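You operate a simulated robot arm through the tools that you are given. There is no shell and no other tool. Be economical: measure what you need, move in short steps, check, and stop when the job is done.

The job below is to be done with a simulated robot arm. You get a single attempt, and the scene is never put back.

TASK
Vent the dome, move its cup to the black tray and put the dome back.
Fine: vent before you lift; the dome ends on the black plate with the vent shut.
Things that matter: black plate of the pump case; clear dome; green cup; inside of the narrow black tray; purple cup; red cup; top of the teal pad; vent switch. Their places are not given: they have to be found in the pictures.

It is judged by the outcome, as a careful person would: the job done as asked, and still so three seconds after it is handed in. It fails if anything else is knocked over, pushed out of place, dropped, spilled or broken.

THE ROBOT
A 7-joint arm with a two-finger parallel gripper, fixed in place. Base frame: the origin is at the foot of the arm, x ahead of it, y to its left, z up; the work surface is at about z = 0.76. Lengths are in m, angles in rad, forces in N, time in s.
With the tool pointing down near the work surface it reaches from about 0.3 to 0.7 m from the base axis. Its first joint turns from -1.152 to 1.152 rad. Payload 1.57 kg.
Tool frame: the origin (TCP) lies between the finger pads and is the grasp point; the fingertips stand 0.03 m ahead of it; z points along the fingers, y is the line along which they close. The gripper opens to 0.11 m. The fingers are 0.024 m wide and 0.012 m thick; the gripper's body (0.048 by 0.112 m) begins 0.078 m behind the TCP.
Orientation is that of the tool frame in the base frame, as a unit quaternion [w, x, y, z]. With the fingers straight down and closing along the base's y, the tool's x points along the base's -x, its y along +y and its z along -z.

THE INTERFACE
- The arm moves only by the tool drive_tool. Its argument "rows" is a list of rows, each an object (a shift or turn left out is 0, a gripper value left out holds the last) with "delta_rot": the turn, a rotation vector about the base's x, y, z in rad, a list of three; "delta_pos": the shift along the base's x, y, z in m, a list of three; "fingers": the gripper command, from -1 (shut) to 1 (fully open), values between in proportion. In form: [{"delta_rot": [rx, ry, rz], "delta_pos": [dx, dy, dz], "fingers": fingers}, ...]. A call has 1 to 12 rows; each row is the pose to reach, as a shift and turn from the pose commanded when the call began. A row lasts 0.2 s, in which the tool goes at most 0.05 m and 0.15 rad; a call with a longer step from one row to the next is refused whole, and so is a gripper value outside its range. A pose out of reach is approached as far as the arm can. The call stops where the force on the tool passes 70 N (or 10 N more than at its start, if that is more) or the arm is blocked; 0.2 s more then pass. Each finger travels about 0.108 m/s and halts on what it meets, pressing with about 35 N; the grip force reading is that of the motor and also rises with nothing between the fingers. The clock runs only during rows and for 0.2 s after the last one: add rows that repeat a pose to give the fingers time. It gives the time, the measured TCP pose, the force on the tool (base axes), the opening and the grip force at its end, in the units of the frame above (readings bear some noise), with the torque about the TCP (base axes, N m) and any sound that the robot's microphone picked up.
- Cameras (640 x 400 px; columns grow to the right, rows downward): "scene" is fixed at [0.17, -0.3921, 1.4084]; the picture's right is [0.72, -0.70, 0.00], its down [-0.40, -0.42, -0.81] and it looks along [0.57, 0.58, -0.58] (base axes); focal length 337 px, centre (320, 200). "wrist" rides on the gripper at [0.07, 0.016, -0.141] in the tool frame; the picture's right is [-0.23, 0.97, 0.00], its down [-0.85, -0.20, -0.48] and it looks along [-0.47, -0.11, 0.88] (tool axes); focal length 222 px, centre (320, 200).
- get_image(camera): a new picture of that camera. No time passes.
- probe_pixels(camera, pixels): there is no depth. For up to 12 entries [column, row, z] of the newest picture of that camera ("zoom" is the newest enlarged one), the place [x, y] in the base frame at which the ray of that pixel passes the height z, good to about 0.002 m, but the place of the scene camera against the robot may be out by one fixed shift of up to 0.012 m in any direction. No time passes.
- close_up(camera, box): a new picture of the part [left, top, right, bottom] of that camera's present view, enlarged. No time passes.
- hand_in(): hands the job in; it is judged then, once.

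Keep the steps short. Do not move on a guess: measure, check each grasp and each placing, and mend mistakes. In all there are 80 turns and 54 pictures (those below and enlarged ones count). Leave the gripper open and the arm clear of the work at the hand-in unless told otherwise, and finish with a single line.

The tools are called after "Request:" as name(argument=value, ...) on one line, values as JSON. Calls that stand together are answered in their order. drive_tool: Moves the arm, as the interface text tells. Its arguments: {"type":"object","properties":{"rows":{"type":"array","items":{"type":"object","properties":{"delta_rot":{"type":"array","items":{"type":"number"}},"delta_pos":{"type":"array","items":{"type":"number"}},"fingers":{"type":"number"}}}}},"required":["rows"]} The other tools are called the same way: get_image (camera) takes a picture; probe_pixels (camera, pixels) gives the place at which the rays of pixels pass given heights; close_up (camera, box) takes an enlarged picture of a part of a camera's view; hand_in () hands the job in.

At the start:

```text
clock: 0.0
ee_pos: [0.3758, 0.1819, 1.1199]
tcp_rot: [0.0, 0.0, 1.0, 0.0]
wrist_force: [-1.0, -0.1, -0.4]
wrist_torque: [0.01, -0.01, 0.03]
gripper_width: 0.1104
grip_force: 0.0
```

scene: 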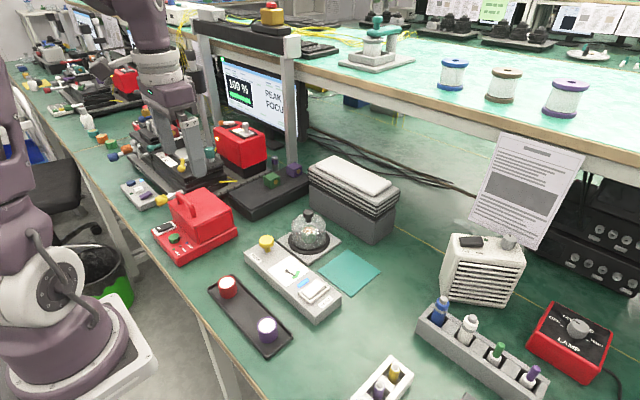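
wrist: 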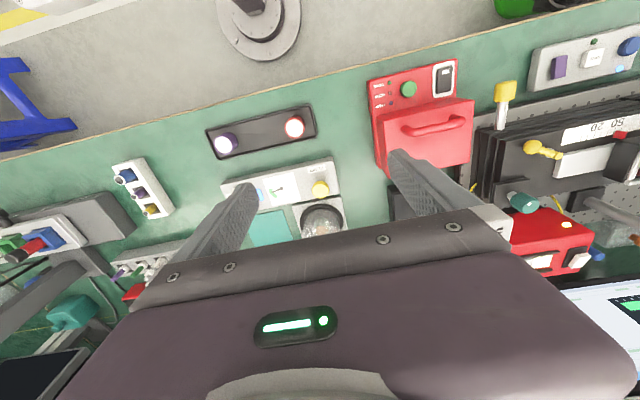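

I see the dome at about (308,232) in the scene picture, the pump case with a switch, the tray with a red and a purple cup, and the teal pad. I take enlarged pictures first.

Request:
close_up(camera="scene", box=[200, 190, 400, 360])

Request:
close_up(camera="scene", box=[240, 195, 350, 320])

Request:
close_up(camera="wrist", box=[190, 90, 370, 250])

```text
2.35 times, centred on (300, 275) of scene
```

zoom: 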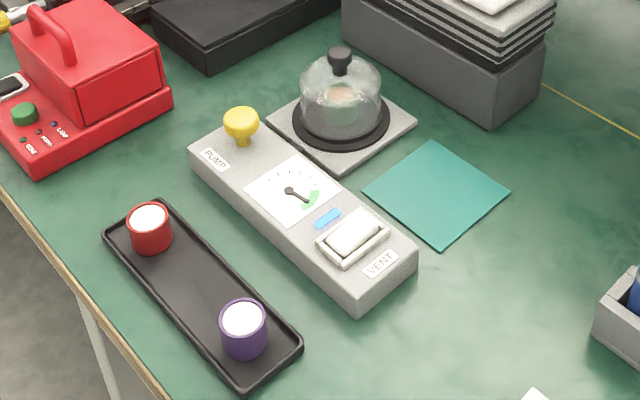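

```text
3.20 times, centred on (295, 258) of scene
```

zoom: 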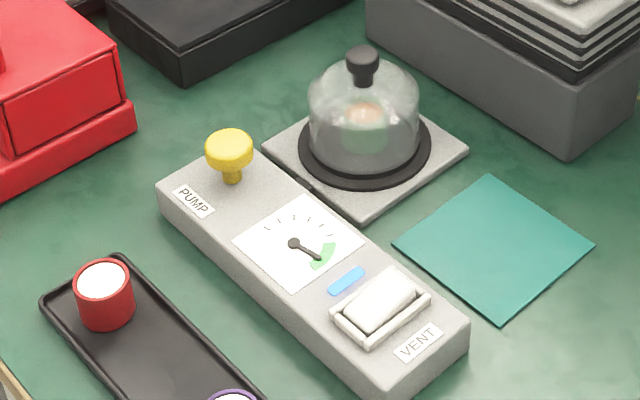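

```text
2.50 times, centred on (280, 170) of wrist
```

zoom: 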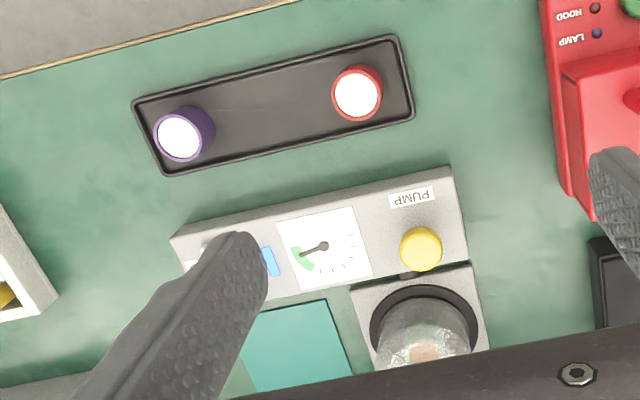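

The newest enlarged picture is the wrist one, so I probe tray, cups, gauge face and yellow knob in it. For comparison I probe the same points in the scene picture.

Request:
probe_pixels(camera="zoom", pixels=[[179, 138, 0.8], [357, 93, 0.8], [132, 103, 0.765], [392, 37, 0.765], [412, 113, 0.765], [165, 173, 0.765], [324, 246, 0.8], [421, 249, 0.83], [450, 168, 0.79], [470, 265, 0.765], [351, 287, 0.765], [326, 300, 0.762]])

Request:
probe_pixels(camera="scene", pixels=[[267.2, 325.2, 0.8], [227.5, 281.4, 0.8], [208.5, 290, 0.765], [232, 276, 0.765], [291.5, 334.6, 0.765], [267.2, 353.7, 0.765], [286.6, 271.5, 0.8], [266.6, 240.8, 0.83], [308.1, 212.7, 0.86], [309, 244, 0.77], [313.8, 290.2, 0.81], [277, 242, 0.765]])

```text
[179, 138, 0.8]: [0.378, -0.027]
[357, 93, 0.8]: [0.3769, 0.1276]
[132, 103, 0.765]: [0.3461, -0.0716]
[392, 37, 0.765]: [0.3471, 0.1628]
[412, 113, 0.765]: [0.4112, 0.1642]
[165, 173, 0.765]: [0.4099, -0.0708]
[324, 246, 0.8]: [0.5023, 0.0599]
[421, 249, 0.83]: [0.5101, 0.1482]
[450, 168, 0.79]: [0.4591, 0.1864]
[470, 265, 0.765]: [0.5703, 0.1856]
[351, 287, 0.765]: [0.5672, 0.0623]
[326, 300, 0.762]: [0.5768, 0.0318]
```

```text
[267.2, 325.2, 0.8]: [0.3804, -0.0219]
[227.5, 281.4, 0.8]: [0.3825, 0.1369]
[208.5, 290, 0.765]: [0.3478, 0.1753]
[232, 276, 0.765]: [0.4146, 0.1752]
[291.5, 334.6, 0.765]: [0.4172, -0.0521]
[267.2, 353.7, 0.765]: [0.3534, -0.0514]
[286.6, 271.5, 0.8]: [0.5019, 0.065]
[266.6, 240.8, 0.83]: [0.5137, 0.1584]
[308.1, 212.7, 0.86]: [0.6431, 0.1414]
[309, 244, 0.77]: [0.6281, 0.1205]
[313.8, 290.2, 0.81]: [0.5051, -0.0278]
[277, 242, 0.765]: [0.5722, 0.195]
```

Tray and case line up with the base axes, and the free middle of the tray is near (0.378, 0.05). The rocker is at about (0.50, -0.035). I move the tool to see the switch, pad and dome from nearer.

Request:
drive_tool(rows=[{"delta_pos": [0.0, -0.045, -0.02]}, {"delta_pos": [0.0, -0.09, -0.04]}, {"delta_pos": [0.0, -0.13, -0.06]}, {"delta_pos": [0.0, -0.16, -0.09]}, {"delta_pos": [0.004, -0.17, -0.12]}, {"delta_pos": [0.004, -0.17, -0.12]}])

Request:
get_image(camera="wrist")

```text
clock: 1.4
ee_pos: [0.379, 0.0111, 0.9994]
tcp_rot: [0.0, 0.0, 1.0, -0.001]
wrist_force: [-1.0, 0.5, -0.2]
wrist_torque: [0.01, 0.02, -0.01]
gripper_width: 0.11
grip_force: 0.0
```

```text
48 pictures are left
```

wrist: 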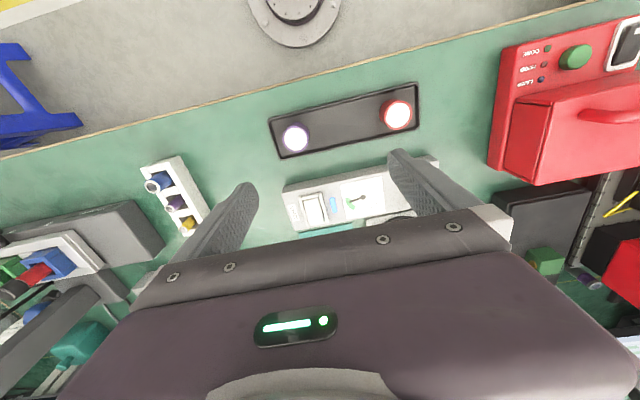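

The rocker is visible at about (313,208). I enlarge it.

Request:
close_up(camera="wrist", box=[275, 165, 395, 240])

Request:
close_up(camera="scene", box=[290, 265, 350, 325])

```text
5.33 times, centred on (335, 202) of wrist
```

zoom: 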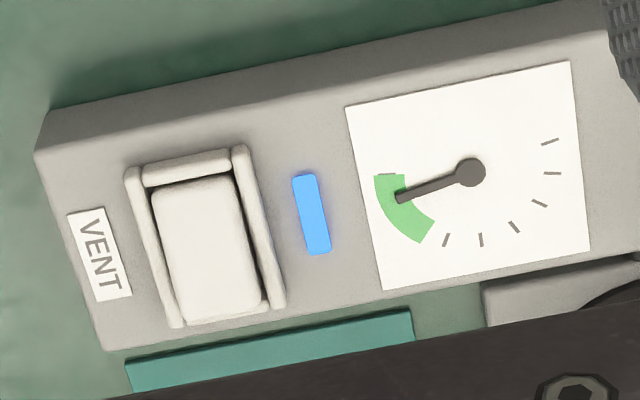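

```text
6.67 times, centred on (320, 295) of scene
```

zoom: 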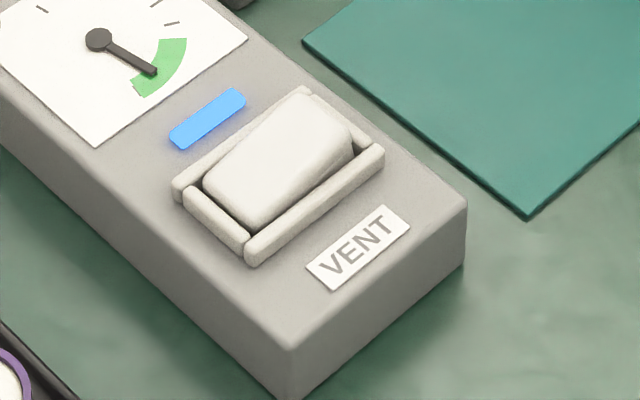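

The rocker's far (+x) end looks raised, so that is the end to press. I probe the rocker and the gauge pivot at several heights to fix the case height against the first view.

Request:
probe_pixels(camera="wrist", pixels=[[363.1, 196.75, 0.78], [363.1, 196.75, 0.8], [363.1, 196.75, 0.82], [317.2, 220.8, 0.8], [317.2, 220.8, 0.82], [313.4, 210.4, 0.81], [310.6, 199.2, 0.8], [294, 139, 0.8], [396, 113, 0.8], [294, 139, 0.82], [396, 113, 0.82]])

Request:
probe_pixels(camera="scene", pixels=[[286.6, 271.5, 0.78], [286.6, 271.5, 0.82], [365.3, 294.2, 0.762], [349, 251, 0.762], [317.5, 271, 0.762], [351, 296, 0.762], [380, 271, 0.762]])

```text
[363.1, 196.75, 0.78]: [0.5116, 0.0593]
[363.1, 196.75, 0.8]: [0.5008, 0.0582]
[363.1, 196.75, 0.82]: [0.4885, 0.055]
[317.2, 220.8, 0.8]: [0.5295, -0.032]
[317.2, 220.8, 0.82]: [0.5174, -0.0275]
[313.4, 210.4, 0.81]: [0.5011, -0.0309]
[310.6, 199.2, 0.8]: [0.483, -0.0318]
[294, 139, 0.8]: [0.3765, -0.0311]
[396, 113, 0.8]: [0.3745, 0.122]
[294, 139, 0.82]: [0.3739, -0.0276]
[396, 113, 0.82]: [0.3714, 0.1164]
```

```text
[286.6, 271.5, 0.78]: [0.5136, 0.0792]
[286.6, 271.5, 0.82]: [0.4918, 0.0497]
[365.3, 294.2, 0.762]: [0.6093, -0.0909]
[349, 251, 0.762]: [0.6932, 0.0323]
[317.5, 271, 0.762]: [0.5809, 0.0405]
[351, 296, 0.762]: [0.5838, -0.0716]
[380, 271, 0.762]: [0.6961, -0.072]
```

Case top is about 0.80; the rocker spans x 0.483 to 0.528 at y about -0.030. The pad centre is near (0.634,-0.024). With the gripper open I'll use only its +y finger (12 mm thick), so TCP y = -0.091. First I hover above the raised end.

Request:
drive_tool(rows=[{"delta_pos": [0.03, -0.025, 0.0]}, {"delta_pos": [0.065, -0.05, 0.0]}, {"delta_pos": [0.1, -0.075, -0.02]}, {"delta_pos": [0.13, -0.095, -0.05]}, {"delta_pos": [0.143, -0.102, -0.09]}, {"delta_pos": [0.143, -0.102, -0.115]}, {"delta_pos": [0.143, -0.102, -0.115]}])

Request:
close_up(camera="scene", box=[250, 200, 400, 330])

Request:
get_image(camera="wrist")

```text
clock: 3.0
ee_pos: [0.5224, -0.0917, 0.8869]
tcp_rot: [0.0, 0.0, 1.0, 0.0]
wrist_force: [0.2, 0.1, -0.1]
wrist_torque: [0.0, 0.0, -0.02]
gripper_width: 0.1102
grip_force: 0.0
```

```text
3.08 times, centred on (325, 265) of scene
```

zoom: 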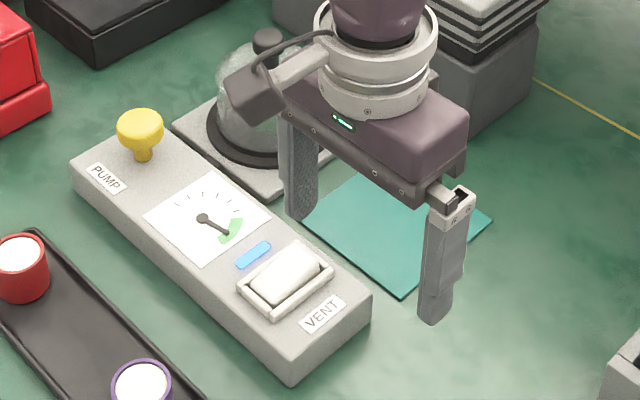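

```text
44 pictures are left
```

wrist: 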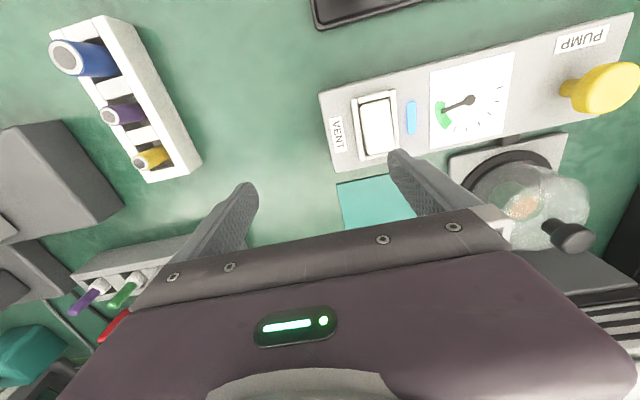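

The fingertip hovers near the rocker's far end. I re-measure the rocker from this nearer view, and the dome too (knob at about (575,237)).

Request:
probe_pixels(camera="wrist", pixels=[[381, 152, 0.8], [381, 152, 0.815], [379, 99, 0.8], [379, 99, 0.81], [380, 125, 0.8], [380, 125, 0.81], [465, 101, 0.8], [465, 101, 0.79], [465, 101, 0.81], [575, 237, 0.87], [575, 237, 0.88], [575, 237, 0.89]])

Request:
close_up(camera="wrist", box=[330, 70, 490, 170])

```text
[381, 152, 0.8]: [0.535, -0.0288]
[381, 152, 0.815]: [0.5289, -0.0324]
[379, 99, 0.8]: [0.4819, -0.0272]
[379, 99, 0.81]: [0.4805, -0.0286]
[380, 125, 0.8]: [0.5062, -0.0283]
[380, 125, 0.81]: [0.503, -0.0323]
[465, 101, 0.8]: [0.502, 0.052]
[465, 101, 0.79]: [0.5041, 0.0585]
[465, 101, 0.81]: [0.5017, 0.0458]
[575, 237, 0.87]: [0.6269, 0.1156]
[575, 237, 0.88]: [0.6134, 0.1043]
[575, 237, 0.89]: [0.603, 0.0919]
```

```text
4.00 times, centred on (410, 120) of wrist
```

zoom: 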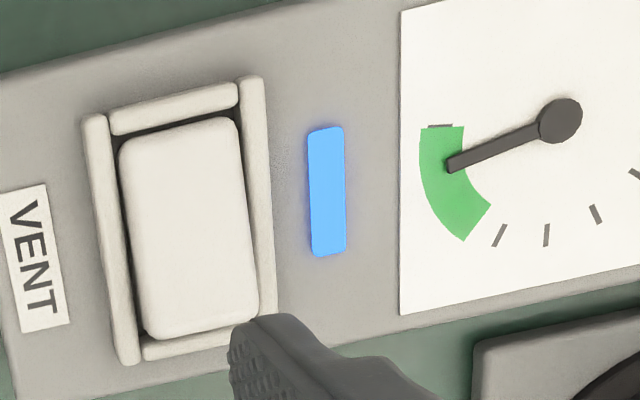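

Case top is nearer to 0.79. The finger covers x 0.510-0.534, y -0.037 to -0.025, over the raised half of the rocker. I lower in small steps.

Request:
drive_tool(rows=[{"delta_pos": [0, 0.001, -0.02]}, {"delta_pos": [0, 0.001, -0.04]}, {"delta_pos": [0, 0.001, -0.047]}, {"delta_pos": [0, 0.001, -0.052]}, {"delta_pos": [0, 0.001, -0.052]}])

Request:
close_up(camera="scene", box=[250, 230, 370, 330])

```text
clock: 4.0
ee_pos: [0.5255, -0.0903, 0.8391]
tcp_rot: [0.004, 0.0, 1.0, 0.001]
wrist_force: [-2.7, 0.5, 12.9]
wrist_torque: [0.71, 0.2, 0.22]
gripper_width: 0.1101
grip_force: 0.2
stopped in row 5: the force on the tool passed its limit at 86 N (the readings are from after the stop); the commanded pose is now the measured one
```

```text
4.00 times, centred on (310, 280) of scene
```

zoom: 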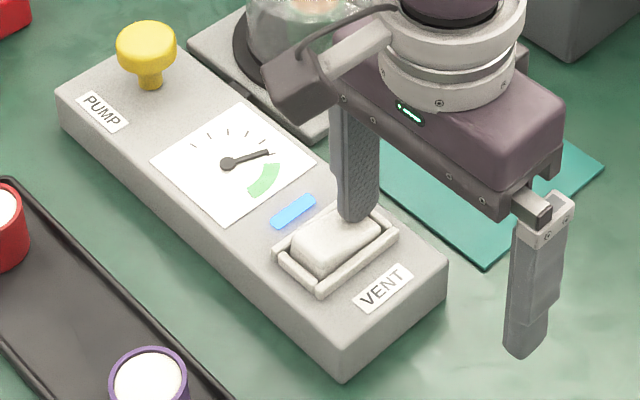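

The needle is swinging out of the green and the rocker has tipped. I raise the tool and check that it stays.

Request:
drive_tool(rows=[{"delta_pos": [0, 0, 0.03]}, {"delta_pos": [0, 0, 0.07]}, {"delta_pos": [0, 0, 0.11]}, {"delta_pos": [0, 0.0, 0.15]}, {"delta_pos": [0, 0.0, 0.15]}])

Request:
close_up(camera="scene", box=[240, 200, 370, 320])

Request:
get_image(camera="wrist")

```text
clock: 5.2
ee_pos: [0.5252, -0.0892, 0.9886]
tcp_rot: [0.003, 0.0, 1.0, -0.001]
wrist_force: [-0.9, 0.2, 0.5]
wrist_torque: [0.0, 0.0, -0.01]
gripper_width: 0.1101
grip_force: 0.1
```

```text
3.33 times, centred on (305, 260) of scene
```

zoom: 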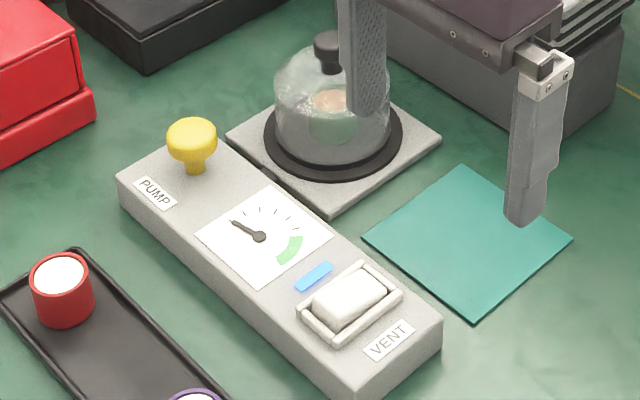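

```text
40 pictures are left
```

wrist: 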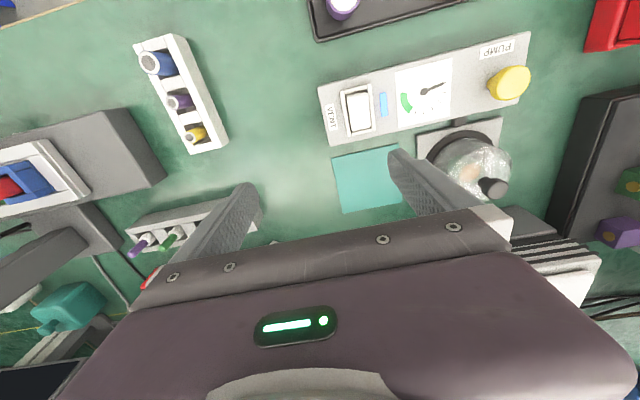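

The needle is at rest at the low end: vented. Now I measure the dome: enlarged wrist view of dome and pad.

Request:
close_up(camera="wrist", box=[400, 100, 528, 220])

```text
3.33 times, centred on (464, 160) of wrist
```

zoom: 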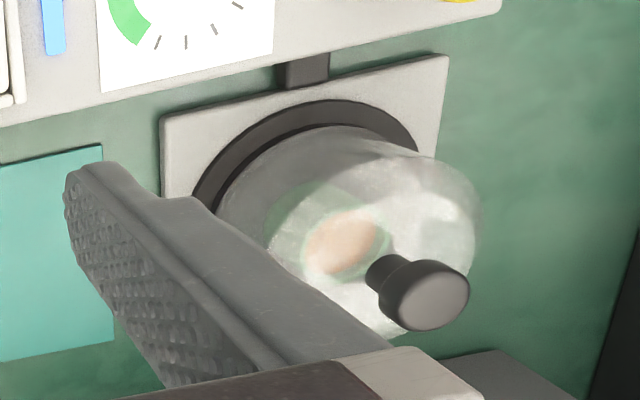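

I move so that the dome lies between the fingers in the wrist view, still well above it.

Request:
drive_tool(rows=[{"delta_pos": [0, 0.02, 0.03]}, {"delta_pos": [0.005, 0.065, 0.04]}, {"delta_pos": [0.01, 0.11, 0.04]}, {"delta_pos": [0.02, 0.155, 0.04]}, {"delta_pos": [0.025, 0.195, 0.04]}, {"delta_pos": [0.025, 0.2, 0.04]}, {"delta_pos": [0.025, 0.2, 0.04]}])

Request:
close_up(camera="wrist", box=[220, 80, 440, 240])

```text
clock: 6.8
ee_pos: [0.551, 0.1109, 1.029]
tcp_rot: [0.004, 0.0, 1.0, 0.0]
wrist_force: [-0.2, 0.9, 0.6]
wrist_torque: [-0.01, 0.02, 0.0]
gripper_width: 0.1101
grip_force: 0.1
```

```text
2.50 times, centred on (330, 160) of wrist
```

zoom: 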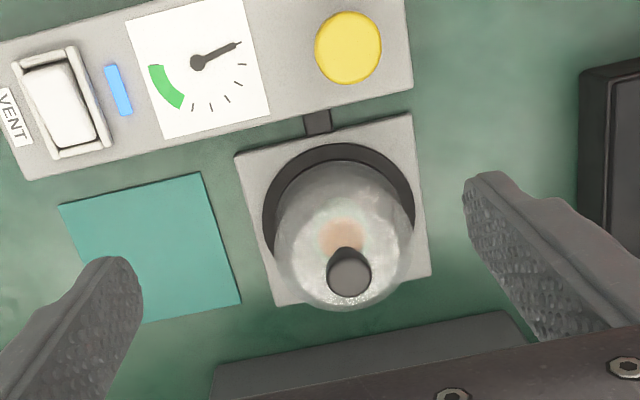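

Here the base plate corners, black ring, knob (349,272), and pad corners are clear. I probe them.

Request:
probe_pixels(camera="zoom", pixels=[[235, 156, 0.775], [411, 115, 0.775], [431, 276, 0.775], [275, 305, 0.775], [262, 212, 0.778], [416, 200, 0.778], [334, 142, 0.778], [349, 274, 0.87], [349, 274, 0.86], [349, 274, 0.88], [60, 205, 0.763], [201, 173, 0.763]])

Request:
probe_pixels(camera="zoom", pixels=[[241, 304, 0.763], [327, 272, 0.87], [372, 272, 0.87], [349, 248, 0.88], [412, 245, 0.8], [272, 250, 0.8]])

```text
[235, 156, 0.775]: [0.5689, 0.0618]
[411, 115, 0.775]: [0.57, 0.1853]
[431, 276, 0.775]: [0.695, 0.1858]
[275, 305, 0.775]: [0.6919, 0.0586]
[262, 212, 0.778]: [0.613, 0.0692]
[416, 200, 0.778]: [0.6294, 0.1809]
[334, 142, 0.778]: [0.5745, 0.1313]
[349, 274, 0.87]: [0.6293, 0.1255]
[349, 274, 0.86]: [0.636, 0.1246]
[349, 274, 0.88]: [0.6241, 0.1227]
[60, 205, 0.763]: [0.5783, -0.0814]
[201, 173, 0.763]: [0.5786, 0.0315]
```

```text
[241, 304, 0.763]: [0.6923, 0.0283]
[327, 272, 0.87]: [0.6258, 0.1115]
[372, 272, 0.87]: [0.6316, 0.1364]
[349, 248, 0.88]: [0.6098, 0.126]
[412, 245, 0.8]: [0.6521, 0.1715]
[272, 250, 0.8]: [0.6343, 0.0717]
```

Dome centre is (0.631, 0.124), knob top about z 0.868, and the pad centre (0.635,-0.025). I go above the knob with the fingers partly open, stopping with the tips at about z 0.86.

Request:
drive_tool(rows=[{"delta_pos": [0.03, 0.013, 0.0], "fingers": 0.1}, {"delta_pos": [0.06, 0.013, -0.02]}, {"delta_pos": [0.08, 0.013, -0.05]}, {"delta_pos": [0.08, 0.013, -0.09]}, {"delta_pos": [0.08, 0.013, -0.125]}, {"delta_pos": [0.08, 0.013, -0.139]}, {"delta_pos": [0.08, 0.013, -0.139]}])

Request:
close_up(camera="scene", box=[250, 170, 370, 270])

Request:
get_image(camera="wrist")

```text
clock: 8.4
ee_pos: [0.6297, 0.1189, 0.889]
tcp_rot: [0.003, 0.0, 1.0, 0.001]
wrist_force: [0.2, -1.1, 0.5]
wrist_torque: [-0.02, -0.04, -0.01]
gripper_width: 0.0606
grip_force: 0.0
```

```text
4.00 times, centred on (310, 220) of scene
```

zoom: 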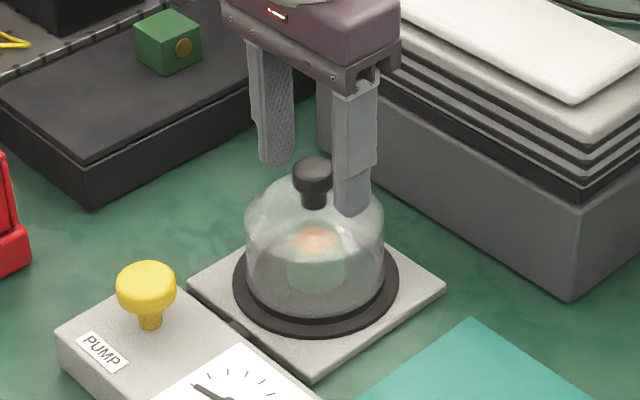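

```text
36 pictures are left
```

wrist: 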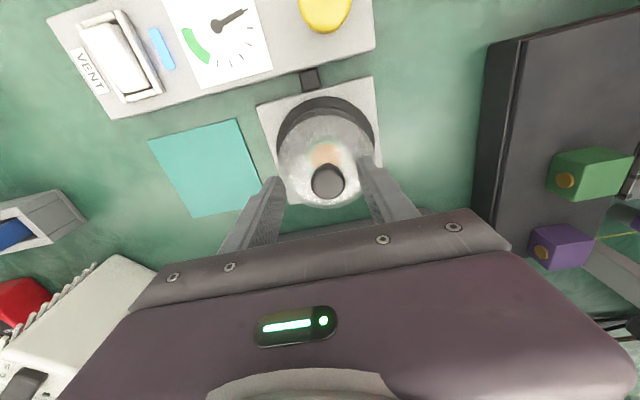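

The knob (328,181) sits slightly to the right of the middle between the fingertips, so I shift +4 mm in y and lower 14 mm, then look.

Request:
drive_tool(rows=[{"delta_pos": [0.001, 0.004, 0]}, {"delta_pos": [0.001, 0.004, -0.007]}, {"delta_pos": [0.001, 0.004, -0.014]}, {"delta_pos": [0.001, 0.004, -0.014]}])

Request:
close_up(camera="scene", box=[270, 180, 350, 260])

Request:
close_up(camera="wrist", box=[240, 100, 420, 230])

```text
clock: 9.4
ee_pos: [0.6319, 0.1251, 0.8745]
tcp_rot: [0.003, 0.0, 1.0, 0.0]
wrist_force: [0.6, 0.4, 0.6]
wrist_torque: [0.01, 0.02, 0.03]
gripper_width: 0.0607
grip_force: 0.0
```

```text
5.00 times, centred on (310, 220) of scene
```

zoom: 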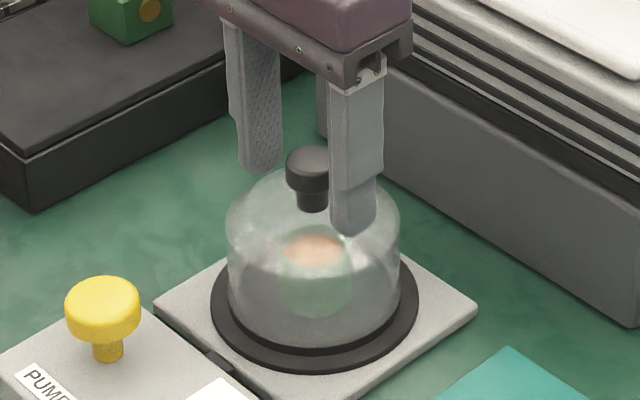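

```text
3.08 times, centred on (330, 165) of wrist
```

zoom: 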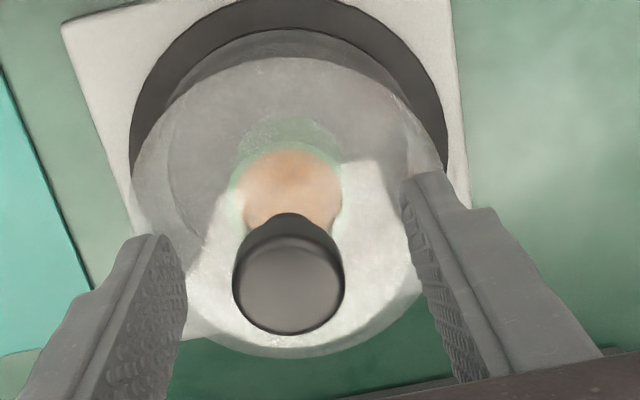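

The fingertips' middle (308,202 in the scene zoom) falls on the knob neck (312,200), so the pads flank the knob head. I close.

Request:
drive_tool(rows=[{"fingers": -0.3}, {"fingers": -1}, {"fingers": -1}, {"fingers": -1}])

Request:
close_up(camera="scene", box=[270, 180, 350, 260])

```text
clock: 10.4
ee_pos: [0.632, 0.1262, 0.875]
tcp_rot: [0.003, 0.0, 1.0, 0.0]
wrist_force: [0.7, 0.2, -0.2]
wrist_torque: [-0.03, -0.03, 0.0]
gripper_width: 0.0271
grip_force: 35.5
```

```text
5.00 times, centred on (310, 220) of scene
```

zoom: 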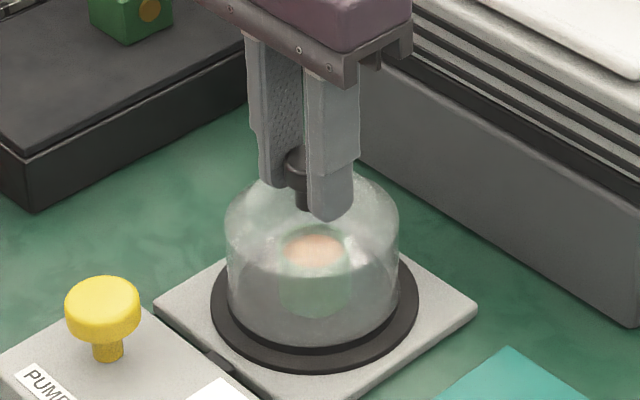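

Gripped at 27 mm with 35 N. I lift slowly and watch the force.

Request:
drive_tool(rows=[{"delta_pos": [0, 0, 0.004]}, {"delta_pos": [0, 0, 0.01]}, {"delta_pos": [0, 0, 0.03]}, {"delta_pos": [0, 0, 0.06]}, {"delta_pos": [0, 0, 0.1]}, {"delta_pos": [0, 0, 0.13]}, {"delta_pos": [0, 0, 0.13]}])

Request:
close_up(camera="scene", box=[240, 150, 400, 300])

```text
clock: 12.0
ee_pos: [0.6337, 0.1246, 1.007]
tcp_rot: [0.003, 0.0, 1.0, 0.0]
wrist_force: [0.3, 0.1, -1.1]
wrist_torque: [0.04, -0.02, 0.01]
gripper_width: 0.027
grip_force: 34.6
```

```text
2.67 times, centred on (320, 225) of scene
```

zoom: 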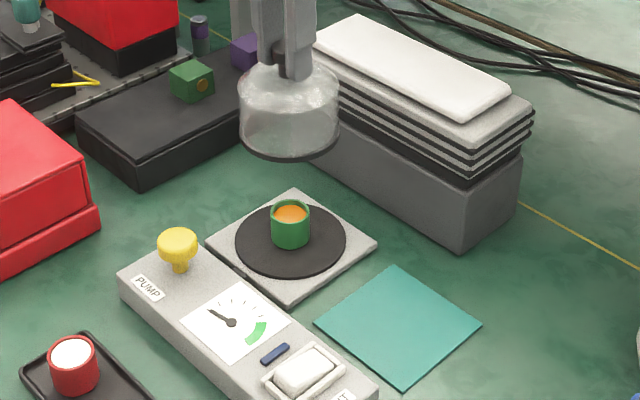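

The dome is up (bottom well above the green cup, which holds orange liquid). I carry it over the pad centre (0.635,-0.025).

Request:
drive_tool(rows=[{"delta_pos": [0, -0.025, 0]}, {"delta_pos": [0.0, -0.06, 0]}, {"delta_pos": [0.0, -0.1, 0]}, {"delta_pos": [0.0, -0.135, 0]}, {"delta_pos": [0.0, -0.15, 0]}, {"delta_pos": [0.0, -0.15, -0.02]}, {"delta_pos": [0.0, -0.15, -0.05]}, {"delta_pos": [0.0, -0.15, -0.08]}, {"delta_pos": [0.0, -0.15, -0.105]}, {"delta_pos": [0.0, -0.15, -0.12]}, {"delta_pos": [0.0, -0.15, -0.13]}, {"delta_pos": [0.0, -0.15, -0.13]}])

Request:
close_up(camera="scene", box=[270, 190, 420, 310])

Request:
get_image(camera="wrist")

```text
clock: 14.6
ee_pos: [0.6322, -0.023, 0.875]
tcp_rot: [0.003, 0.0, 1.0, 0.0]
wrist_force: [0.2, -0.1, -1.3]
wrist_torque: [0.03, 0.0, 0.01]
gripper_width: 0.0268
grip_force: 35.3
```

```text
3.33 times, centred on (345, 250) of scene
```

zoom: 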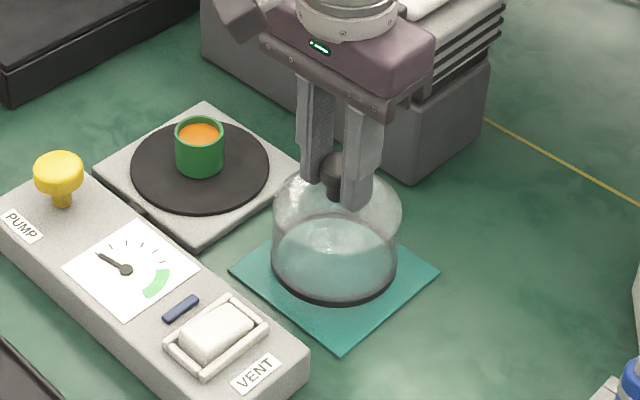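

```text
30 pictures are left
```

wrist: 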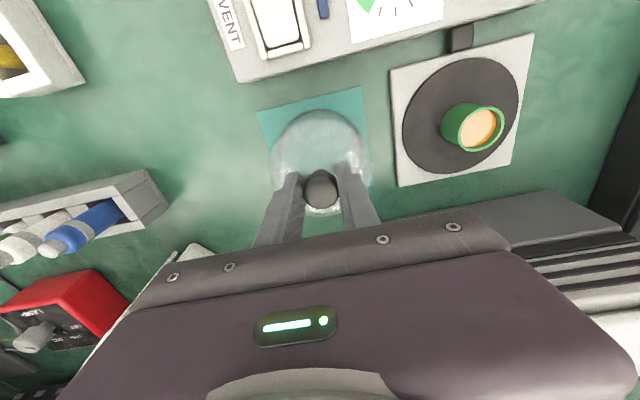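

The dome hangs centred over the pad. I lower it in 2–3 mm steps.

Request:
drive_tool(rows=[{"delta_pos": [0.001, -0.001, -0.003]}, {"delta_pos": [0.001, -0.001, -0.006]}, {"delta_pos": [0.001, -0.001, -0.008]}, {"delta_pos": [0.001, -0.001, -0.008]}])

```text
clock: 15.6
ee_pos: [0.6321, -0.0247, 0.8662]
tcp_rot: [0.004, 0.0, 1.0, 0.0]
wrist_force: [1.0, 0.6, -1.0]
wrist_torque: [-0.01, -0.01, 0.02]
gripper_width: 0.0269
grip_force: 35.3
```

No contact yet (z force still -1 N). On down.

Request:
drive_tool(rows=[{"delta_pos": [0, 0, -0.001]}, {"delta_pos": [0, 0, -0.002]}, {"delta_pos": [0, 0, -0.003]}, {"delta_pos": [0, 0, -0.003]}])

Request:
close_up(camera="scene", box=[320, 220, 400, 300])

```text
clock: 16.6
ee_pos: [0.6336, -0.0248, 0.8648]
tcp_rot: [0.003, 0.0, 1.0, 0.0]
wrist_force: [0.3, 0.2, -1.3]
wrist_torque: [0.01, 0.0, 0.01]
gripper_width: 0.0269
grip_force: 34.5
```

```text
5.00 times, centred on (360, 260) of scene
```

zoom: 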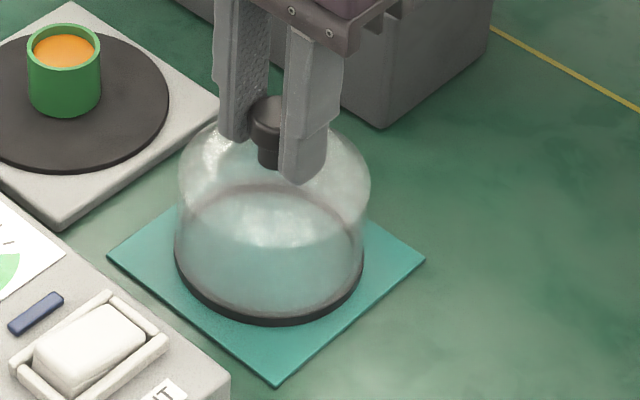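

Still hanging free by the force; I go on 1 mm at a time.

Request:
drive_tool(rows=[{"delta_pos": [0, 0, -0.001]}, {"delta_pos": [0, 0, -0.002]}, {"delta_pos": [0, 0, -0.002]}])

```text
clock: 17.4
ee_pos: [0.6337, -0.0252, 0.8633]
tcp_rot: [0.004, 0.001, 1.0, -0.001]
wrist_force: [-0.3, 1.0, 14.7]
wrist_torque: [0.03, 0.59, -0.03]
gripper_width: 0.0269
grip_force: 35.2
```

Contact (14.7 N): the dome stands on the pad at TCP z 0.863. I open the fingers, rise, and look.

Request:
drive_tool(rows=[{"delta_pos": [0, 0, 0.0015], "fingers": -0.3}, {"delta_pos": [0, 0, 0.0015], "fingers": 0.1}, {"delta_pos": [0, 0, 0.0015]}, {"delta_pos": [0, 0, 0.03]}, {"delta_pos": [0, 0, 0.07]}, {"delta_pos": [0, 0, 0.11]}, {"delta_pos": [0, 0, 0.14]}, {"delta_pos": [0, 0, 0.14]}])

Request:
close_up(camera="scene", box=[260, 190, 420, 310])

```text
clock: 19.2
ee_pos: [0.6315, -0.0237, 1.0037]
tcp_rot: [0.003, 0.001, 1.0, 0.001]
wrist_force: [0.0, 1.1, 0.6]
wrist_torque: [-0.02, -0.02, -0.01]
gripper_width: 0.0606
grip_force: 0.1
```

```text
3.33 times, centred on (340, 250) of scene
```

zoom: 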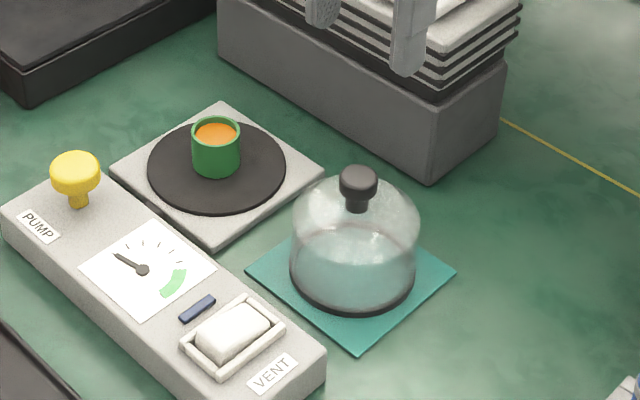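

The dome stands on the pad, upright. Now I move to view the green cup from above.

Request:
drive_tool(rows=[{"delta_pos": [-0.01, 0.04, 0.01]}, {"delta_pos": [-0.03, 0.08, 0.01]}, {"delta_pos": [-0.05, 0.12, 0.01]}, {"delta_pos": [-0.065, 0.147, 0.01]}, {"delta_pos": [-0.065, 0.147, 0.01]}])

Request:
close_up(camera="wrist", box=[220, 80, 440, 240])

```text
clock: 20.4
ee_pos: [0.5682, 0.1253, 1.012]
tcp_rot: [0.003, 0.0, 1.0, 0.0]
wrist_force: [0.0, -0.9, 0.2]
wrist_torque: [0.0, 0.0, -0.04]
gripper_width: 0.0604
grip_force: 0.0
```

```text
2.50 times, centred on (330, 160) of wrist
```

zoom: 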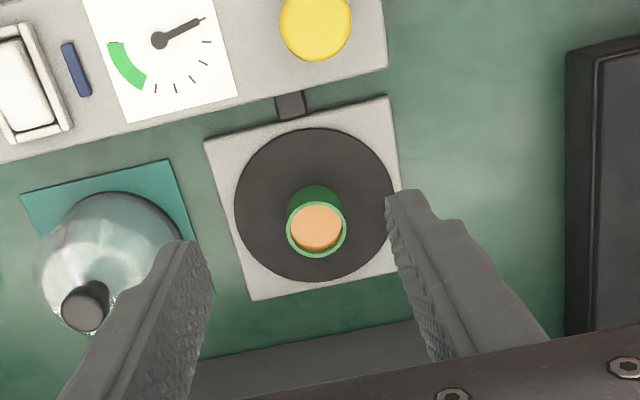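

I probe the black disc edges and the cup rim (centre about (317,230)).

Request:
probe_pixels(camera="zoom", pixels=[[235, 212, 0.777], [395, 195, 0.777], [309, 127, 0.777], [322, 283, 0.777], [317, 230, 0.8], [317, 230, 0.81], [317, 230, 0.82], [286, 228, 0.81], [348, 226, 0.81], [315, 186, 0.777], [287, 205, 0.777], [342, 200, 0.777]])

Request:
probe_pixels(camera="scene", pixels=[[304.6, 229.5, 0.81], [304.6, 229.5, 0.82], [304.6, 229.5, 0.8], [304.6, 242, 0.777], [304.6, 233, 0.81]])

```text
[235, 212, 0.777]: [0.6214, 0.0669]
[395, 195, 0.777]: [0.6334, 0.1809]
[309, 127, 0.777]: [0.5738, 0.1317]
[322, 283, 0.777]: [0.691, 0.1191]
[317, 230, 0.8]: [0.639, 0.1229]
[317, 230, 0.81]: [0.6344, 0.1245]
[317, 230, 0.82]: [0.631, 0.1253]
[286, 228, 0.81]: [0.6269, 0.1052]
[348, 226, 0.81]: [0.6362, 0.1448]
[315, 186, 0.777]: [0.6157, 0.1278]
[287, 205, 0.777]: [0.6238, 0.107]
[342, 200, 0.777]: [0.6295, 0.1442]
```

```text
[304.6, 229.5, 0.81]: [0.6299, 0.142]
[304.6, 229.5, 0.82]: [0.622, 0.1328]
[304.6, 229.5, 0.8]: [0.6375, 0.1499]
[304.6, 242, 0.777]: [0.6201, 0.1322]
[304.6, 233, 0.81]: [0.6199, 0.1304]
```

Cup centre is (0.633, 0.125), diameter about 37 mm, rim about z 0.813. I come down over it to tips at about 0.815 first.

Request:
drive_tool(rows=[{"delta_pos": [0.03, 0, 0]}, {"delta_pos": [0.065, 0, -0.02]}, {"delta_pos": [0.065, 0, -0.06]}, {"delta_pos": [0.065, 0, -0.1]}, {"delta_pos": [0.065, 0, -0.14]}, {"delta_pos": [0.065, 0, -0.16]}, {"delta_pos": [0.065, 0, -0.16]}])

Request:
close_up(camera="scene", box=[265, 190, 345, 270])

Request:
close_up(camera="wrist", box=[240, 100, 420, 230])

```text
clock: 22.0
ee_pos: [0.6328, 0.1226, 0.851]
tcp_rot: [0.004, 0.001, 1.0, 0.0]
wrist_force: [0.4, -0.5, 0.1]
wrist_torque: [0.0, -0.03, 0.03]
gripper_width: 0.0607
grip_force: 0.1
```

```text
5.00 times, centred on (305, 230) of scene
```

zoom: 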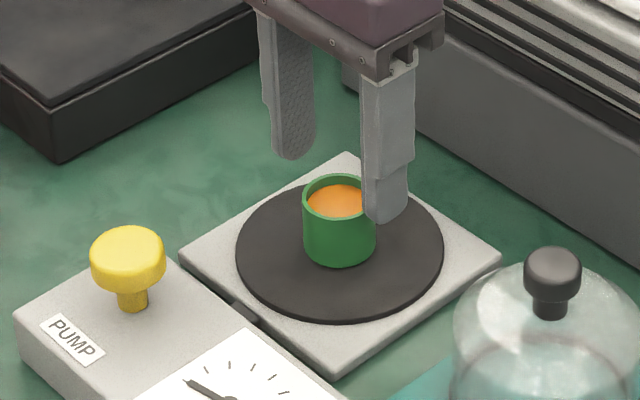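

```text
3.08 times, centred on (330, 165) of wrist
```

zoom: 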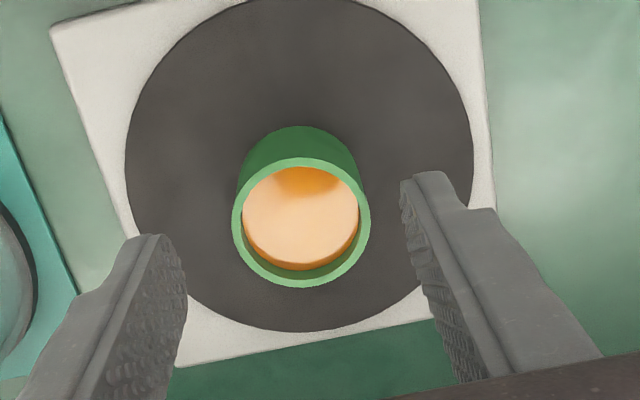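

The cup sits between the tips, about 2 mm toward +y. I lower to TCP z 0.814.

Request:
drive_tool(rows=[{"delta_pos": [0.0, 0.002, 0]}, {"delta_pos": [0.0, 0.002, -0.015]}, {"delta_pos": [0.0, 0.002, -0.03]}, {"delta_pos": [0.0, 0.002, -0.037]}, {"delta_pos": [0.0, 0.002, -0.037]}])

Request:
close_up(camera="scene", box=[265, 190, 345, 270])

```text
clock: 23.2
ee_pos: [0.6321, 0.124, 0.8156]
tcp_rot: [0.003, 0.0, 1.0, -0.001]
wrist_force: [-0.2, 0.4, 0.0]
wrist_torque: [-0.02, -0.01, 0.01]
gripper_width: 0.0605
grip_force: 0.1
```

```text
5.00 times, centred on (305, 230) of scene
```

zoom: 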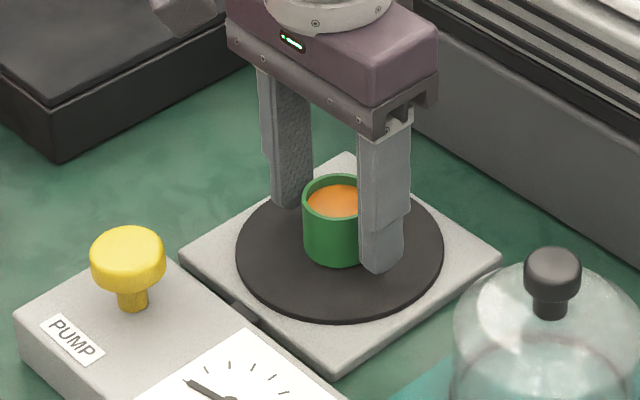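

Both fingers straddle the cup. I close gently in stages.

Request:
drive_tool(rows=[{"fingers": -0.1}, {"fingers": -0.22}, {"fingers": -0.3}, {"fingers": -0.36}, {"fingers": -0.5}, {"fingers": -1}, {"fingers": -1}])

```text
clock: 24.8
ee_pos: [0.6322, 0.1239, 0.8147]
tcp_rot: [0.004, 0.0, 1.0, 0.0]
wrist_force: [0.6, 0.2, -0.3]
wrist_torque: [0.01, -0.01, 0.01]
gripper_width: 0.0387
grip_force: 35.3
```

Held at 38.7 mm. I lift slowly to avoid spilling.

Request:
drive_tool(rows=[{"delta_pos": [0, 0, 0.003]}, {"delta_pos": [0, 0, 0.009]}, {"delta_pos": [0, 0, 0.018]}, {"delta_pos": [0, 0, 0.03]}, {"delta_pos": [0, 0, 0.045]}, {"delta_pos": [0, 0, 0.06]}, {"delta_pos": [0, 0, 0.075]}, {"delta_pos": [0, 0, 0.088]}, {"delta_pos": [0, 0, 0.097]}, {"delta_pos": [0, 0, 0.1]}, {"delta_pos": [0, 0, 0.1]}])

Request:
close_up(camera="scene", box=[200, 170, 360, 300])

```text
clock: 27.2
ee_pos: [0.6324, 0.1234, 0.9156]
tcp_rot: [0.004, 0.0, 1.0, 0.0]
wrist_force: [0.4, 0.2, -0.3]
wrist_torque: [0.01, 0.01, 0.01]
gripper_width: 0.0386
grip_force: 35.2
```

```text
3.08 times, centred on (280, 235) of scene
```

zoom: 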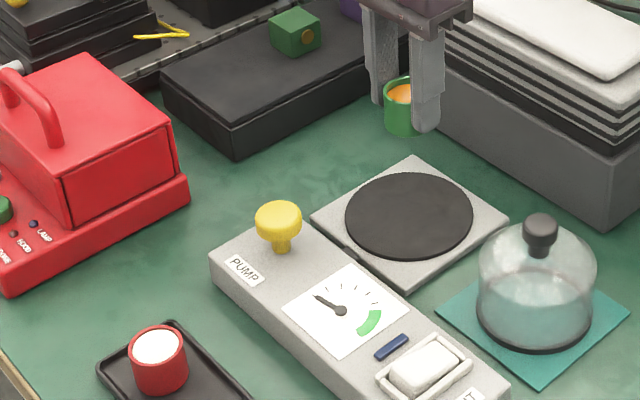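

The cup is lifted upright. I carry it smoothly to above the tray middle (0.378, 0.05).

Request:
drive_tool(rows=[{"delta_pos": [-0.006, -0.002, 0.0]}, {"delta_pos": [-0.018, -0.006, 0.003]}, {"delta_pos": [-0.036, -0.011, 0.005]}, {"delta_pos": [-0.062, -0.018, 0.005]}, {"delta_pos": [-0.09, -0.026, 0.005]}, {"delta_pos": [-0.118, -0.035, 0.005]}, {"delta_pos": [-0.146, -0.043, 0.005]}, {"delta_pos": [-0.174, -0.051, 0.005]}, {"delta_pos": [-0.202, -0.059, 0.005]}, {"delta_pos": [-0.224, -0.066, 0.005]}, {"delta_pos": [-0.238, -0.071, 0.005]}, {"delta_pos": [-0.244, -0.073, 0.005]}])

Request:
get_image(camera="wrist")

Request:
close_up(camera="scene", box=[180, 210, 340, 370])

```text
clock: 29.8
ee_pos: [0.3878, 0.052, 0.9205]
tcp_rot: [0.003, 0.0, 1.0, 0.0]
wrist_force: [0.2, -0.2, -0.8]
wrist_torque: [0.01, -0.01, 0.02]
gripper_width: 0.0387
grip_force: 35.0
```

```text
22 pictures are left
```

wrist: 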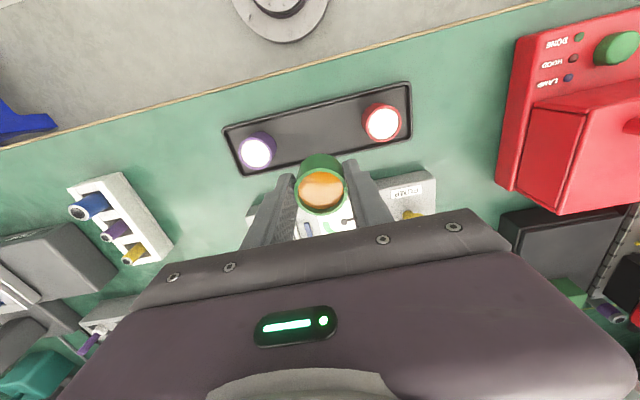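

```text
2.50 times, centred on (260, 290) of scene
```

zoom: 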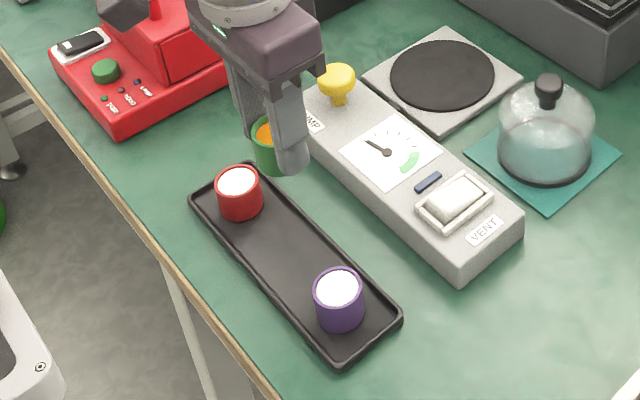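

I measure the tray rim and cup tops once more from here.

Request:
probe_pixels(camera="wrist", pixels=[[223, 129, 0.77], [408, 83, 0.77], [411, 138, 0.77], [246, 175, 0.77], [257, 152, 0.8], [382, 121, 0.8], [257, 152, 0.81], [382, 121, 0.81]])

```text
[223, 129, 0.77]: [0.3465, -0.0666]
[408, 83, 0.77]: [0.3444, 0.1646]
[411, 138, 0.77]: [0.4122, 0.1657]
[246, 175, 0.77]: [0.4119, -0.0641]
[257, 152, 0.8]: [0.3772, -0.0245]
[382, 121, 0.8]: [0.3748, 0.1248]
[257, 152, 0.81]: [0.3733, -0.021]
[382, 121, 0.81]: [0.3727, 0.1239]
```

Tray centre is (0.378,0.050), and the other cups are at y -0.024 and 0.124, so the middle is free by 15 mm each side. I align and lower to TCP z about 0.815.

Request:
drive_tool(rows=[{"delta_pos": [-0.006, -0.001, 0]}, {"delta_pos": [-0.01, -0.002, -0.008]}, {"delta_pos": [-0.01, -0.002, -0.022]}, {"delta_pos": [-0.01, -0.002, -0.04]}, {"delta_pos": [-0.01, -0.002, -0.06]}, {"delta_pos": [-0.01, -0.002, -0.078]}, {"delta_pos": [-0.01, -0.002, -0.092]}, {"delta_pos": [-0.01, -0.002, -0.102]}, {"delta_pos": [-0.01, -0.002, -0.106]}, {"delta_pos": [-0.01, -0.002, -0.106]}])

Request:
close_up(camera="scene", box=[190, 250, 310, 360])

```text
clock: 32.0
ee_pos: [0.3782, 0.0495, 0.8133]
tcp_rot: [0.003, 0.0, 1.0, 0.0]
wrist_force: [0.2, -0.7, -0.8]
wrist_torque: [0.02, 0.01, -0.01]
gripper_width: 0.0386
grip_force: 34.7
```

```text
3.64 times, centred on (250, 305) of scene
```

zoom: 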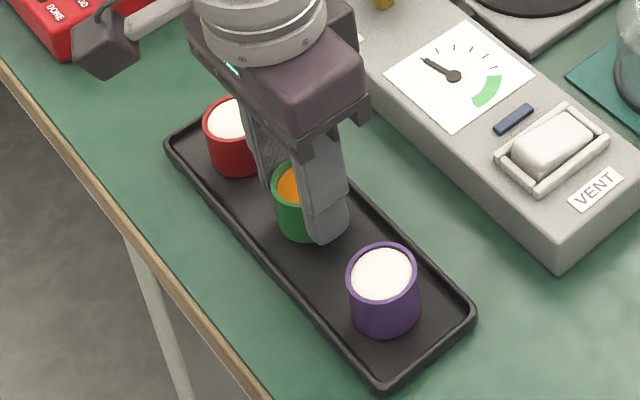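

The cup is between the others, slightly above the tray floor. I lower in 1–2 mm steps to contact.

Request:
drive_tool(rows=[{"delta_pos": [0, 0, -0.002]}, {"delta_pos": [0, 0, -0.004]}, {"delta_pos": [0, 0, -0.006]}, {"delta_pos": [0, 0, -0.008]}, {"delta_pos": [0, 0, -0.008]}])

```text
clock: 33.2
ee_pos: [0.3785, 0.0499, 0.8057]
tcp_rot: [0.004, 0.0, 1.0, 0.0]
wrist_force: [-0.1, 0.5, -0.4]
wrist_torque: [0.02, -0.01, 0.03]
gripper_width: 0.0387
grip_force: 35.4
```

No contact yet; on down.

Request:
drive_tool(rows=[{"delta_pos": [0, 0, -0.001]}, {"delta_pos": [0, 0, -0.002]}, {"delta_pos": [0, 0, -0.003]}, {"delta_pos": [0, 0, -0.003]}])

```text
clock: 34.2
ee_pos: [0.3798, 0.0491, 0.8036]
tcp_rot: [0.005, 0.001, 1.0, 0.001]
wrist_force: [0.1, -2.9, 34.7]
wrist_torque: [-0.1, -0.1, -0.04]
gripper_width: 0.0387
grip_force: 35.8
```

Contact: the cup stands on the tray floor. I relieve the pressure, then open slowly to about 58 mm.

Request:
drive_tool(rows=[{"delta_pos": [0, 0, 0.0015]}, {"delta_pos": [0, 0, 0.0015]}, {"delta_pos": [0, 0, 0.0015], "fingers": -0.25}, {"delta_pos": [0, 0, 0.0015], "fingers": -0.1}, {"delta_pos": [0, 0, 0.0015], "fingers": 0.03}, {"delta_pos": [0, 0, 0.0015]}])

Request:
close_up(camera="wrist", box=[220, 70, 440, 230])

```text
clock: 35.6
ee_pos: [0.3782, 0.0496, 0.8056]
tcp_rot: [0.004, 0.0, 1.0, 0.001]
wrist_force: [-0.3, 0.4, -0.1]
wrist_torque: [0.01, -0.04, -0.03]
gripper_width: 0.0566
grip_force: 0.0
```

```text
2.50 times, centred on (330, 150) of wrist
```

zoom: 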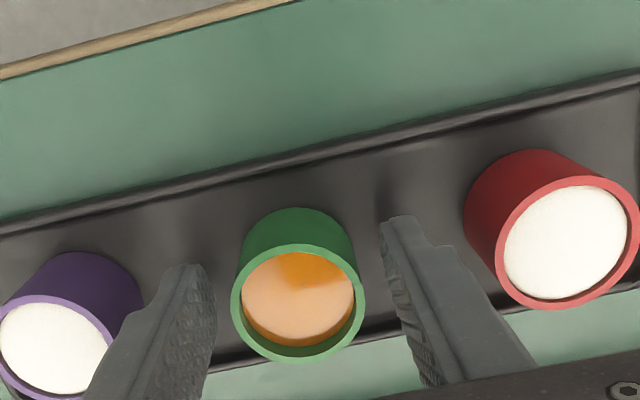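

Both fingers are clear of every cup. I rise straight up.

Request:
drive_tool(rows=[{"delta_pos": [0, 0, 0.02]}, {"delta_pos": [0, 0, 0.05]}, {"delta_pos": [0, 0, 0.09]}, {"delta_pos": [0, 0, 0.13]}, {"delta_pos": [0, 0, 0.17]}, {"delta_pos": [0.04, -0.015, 0.19]}, {"delta_pos": [0.085, -0.03, 0.195]}, {"delta_pos": [0.13, -0.045, 0.195]}, {"delta_pos": [0.17, -0.06, 0.195]}, {"delta_pos": [0.19, -0.074, 0.195]}, {"delta_pos": [0.19, -0.074, 0.195]}])

Request:
close_up(camera="scene", box=[190, 200, 400, 360])

Request:
close_up(camera="wrist", box=[220, 80, 440, 240])

```text
clock: 38.0
ee_pos: [0.5688, -0.0257, 0.998]
tcp_rot: [0.004, 0.0, 1.0, 0.0]
wrist_force: [-0.3, 0.4, 0.5]
wrist_torque: [0.01, -0.03, -0.01]
gripper_width: 0.0567
grip_force: 0.1
```

```text
2.50 times, centred on (295, 280) of scene
```

zoom: 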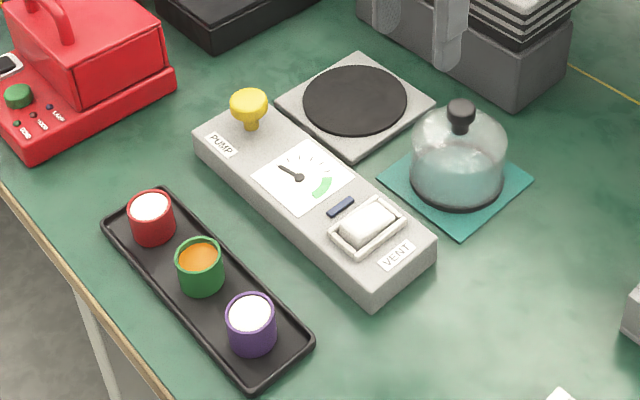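

```text
2.50 times, centred on (330, 160) of wrist
```

zoom: 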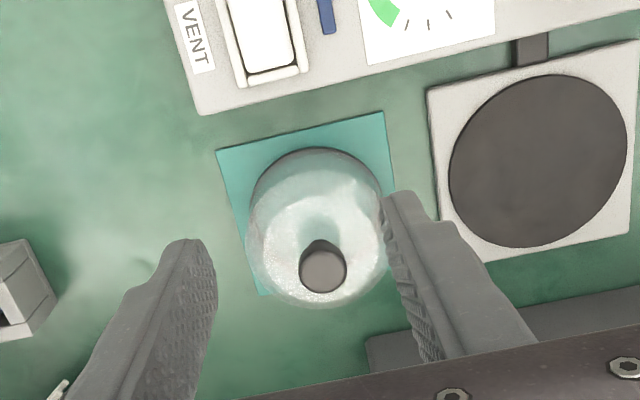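

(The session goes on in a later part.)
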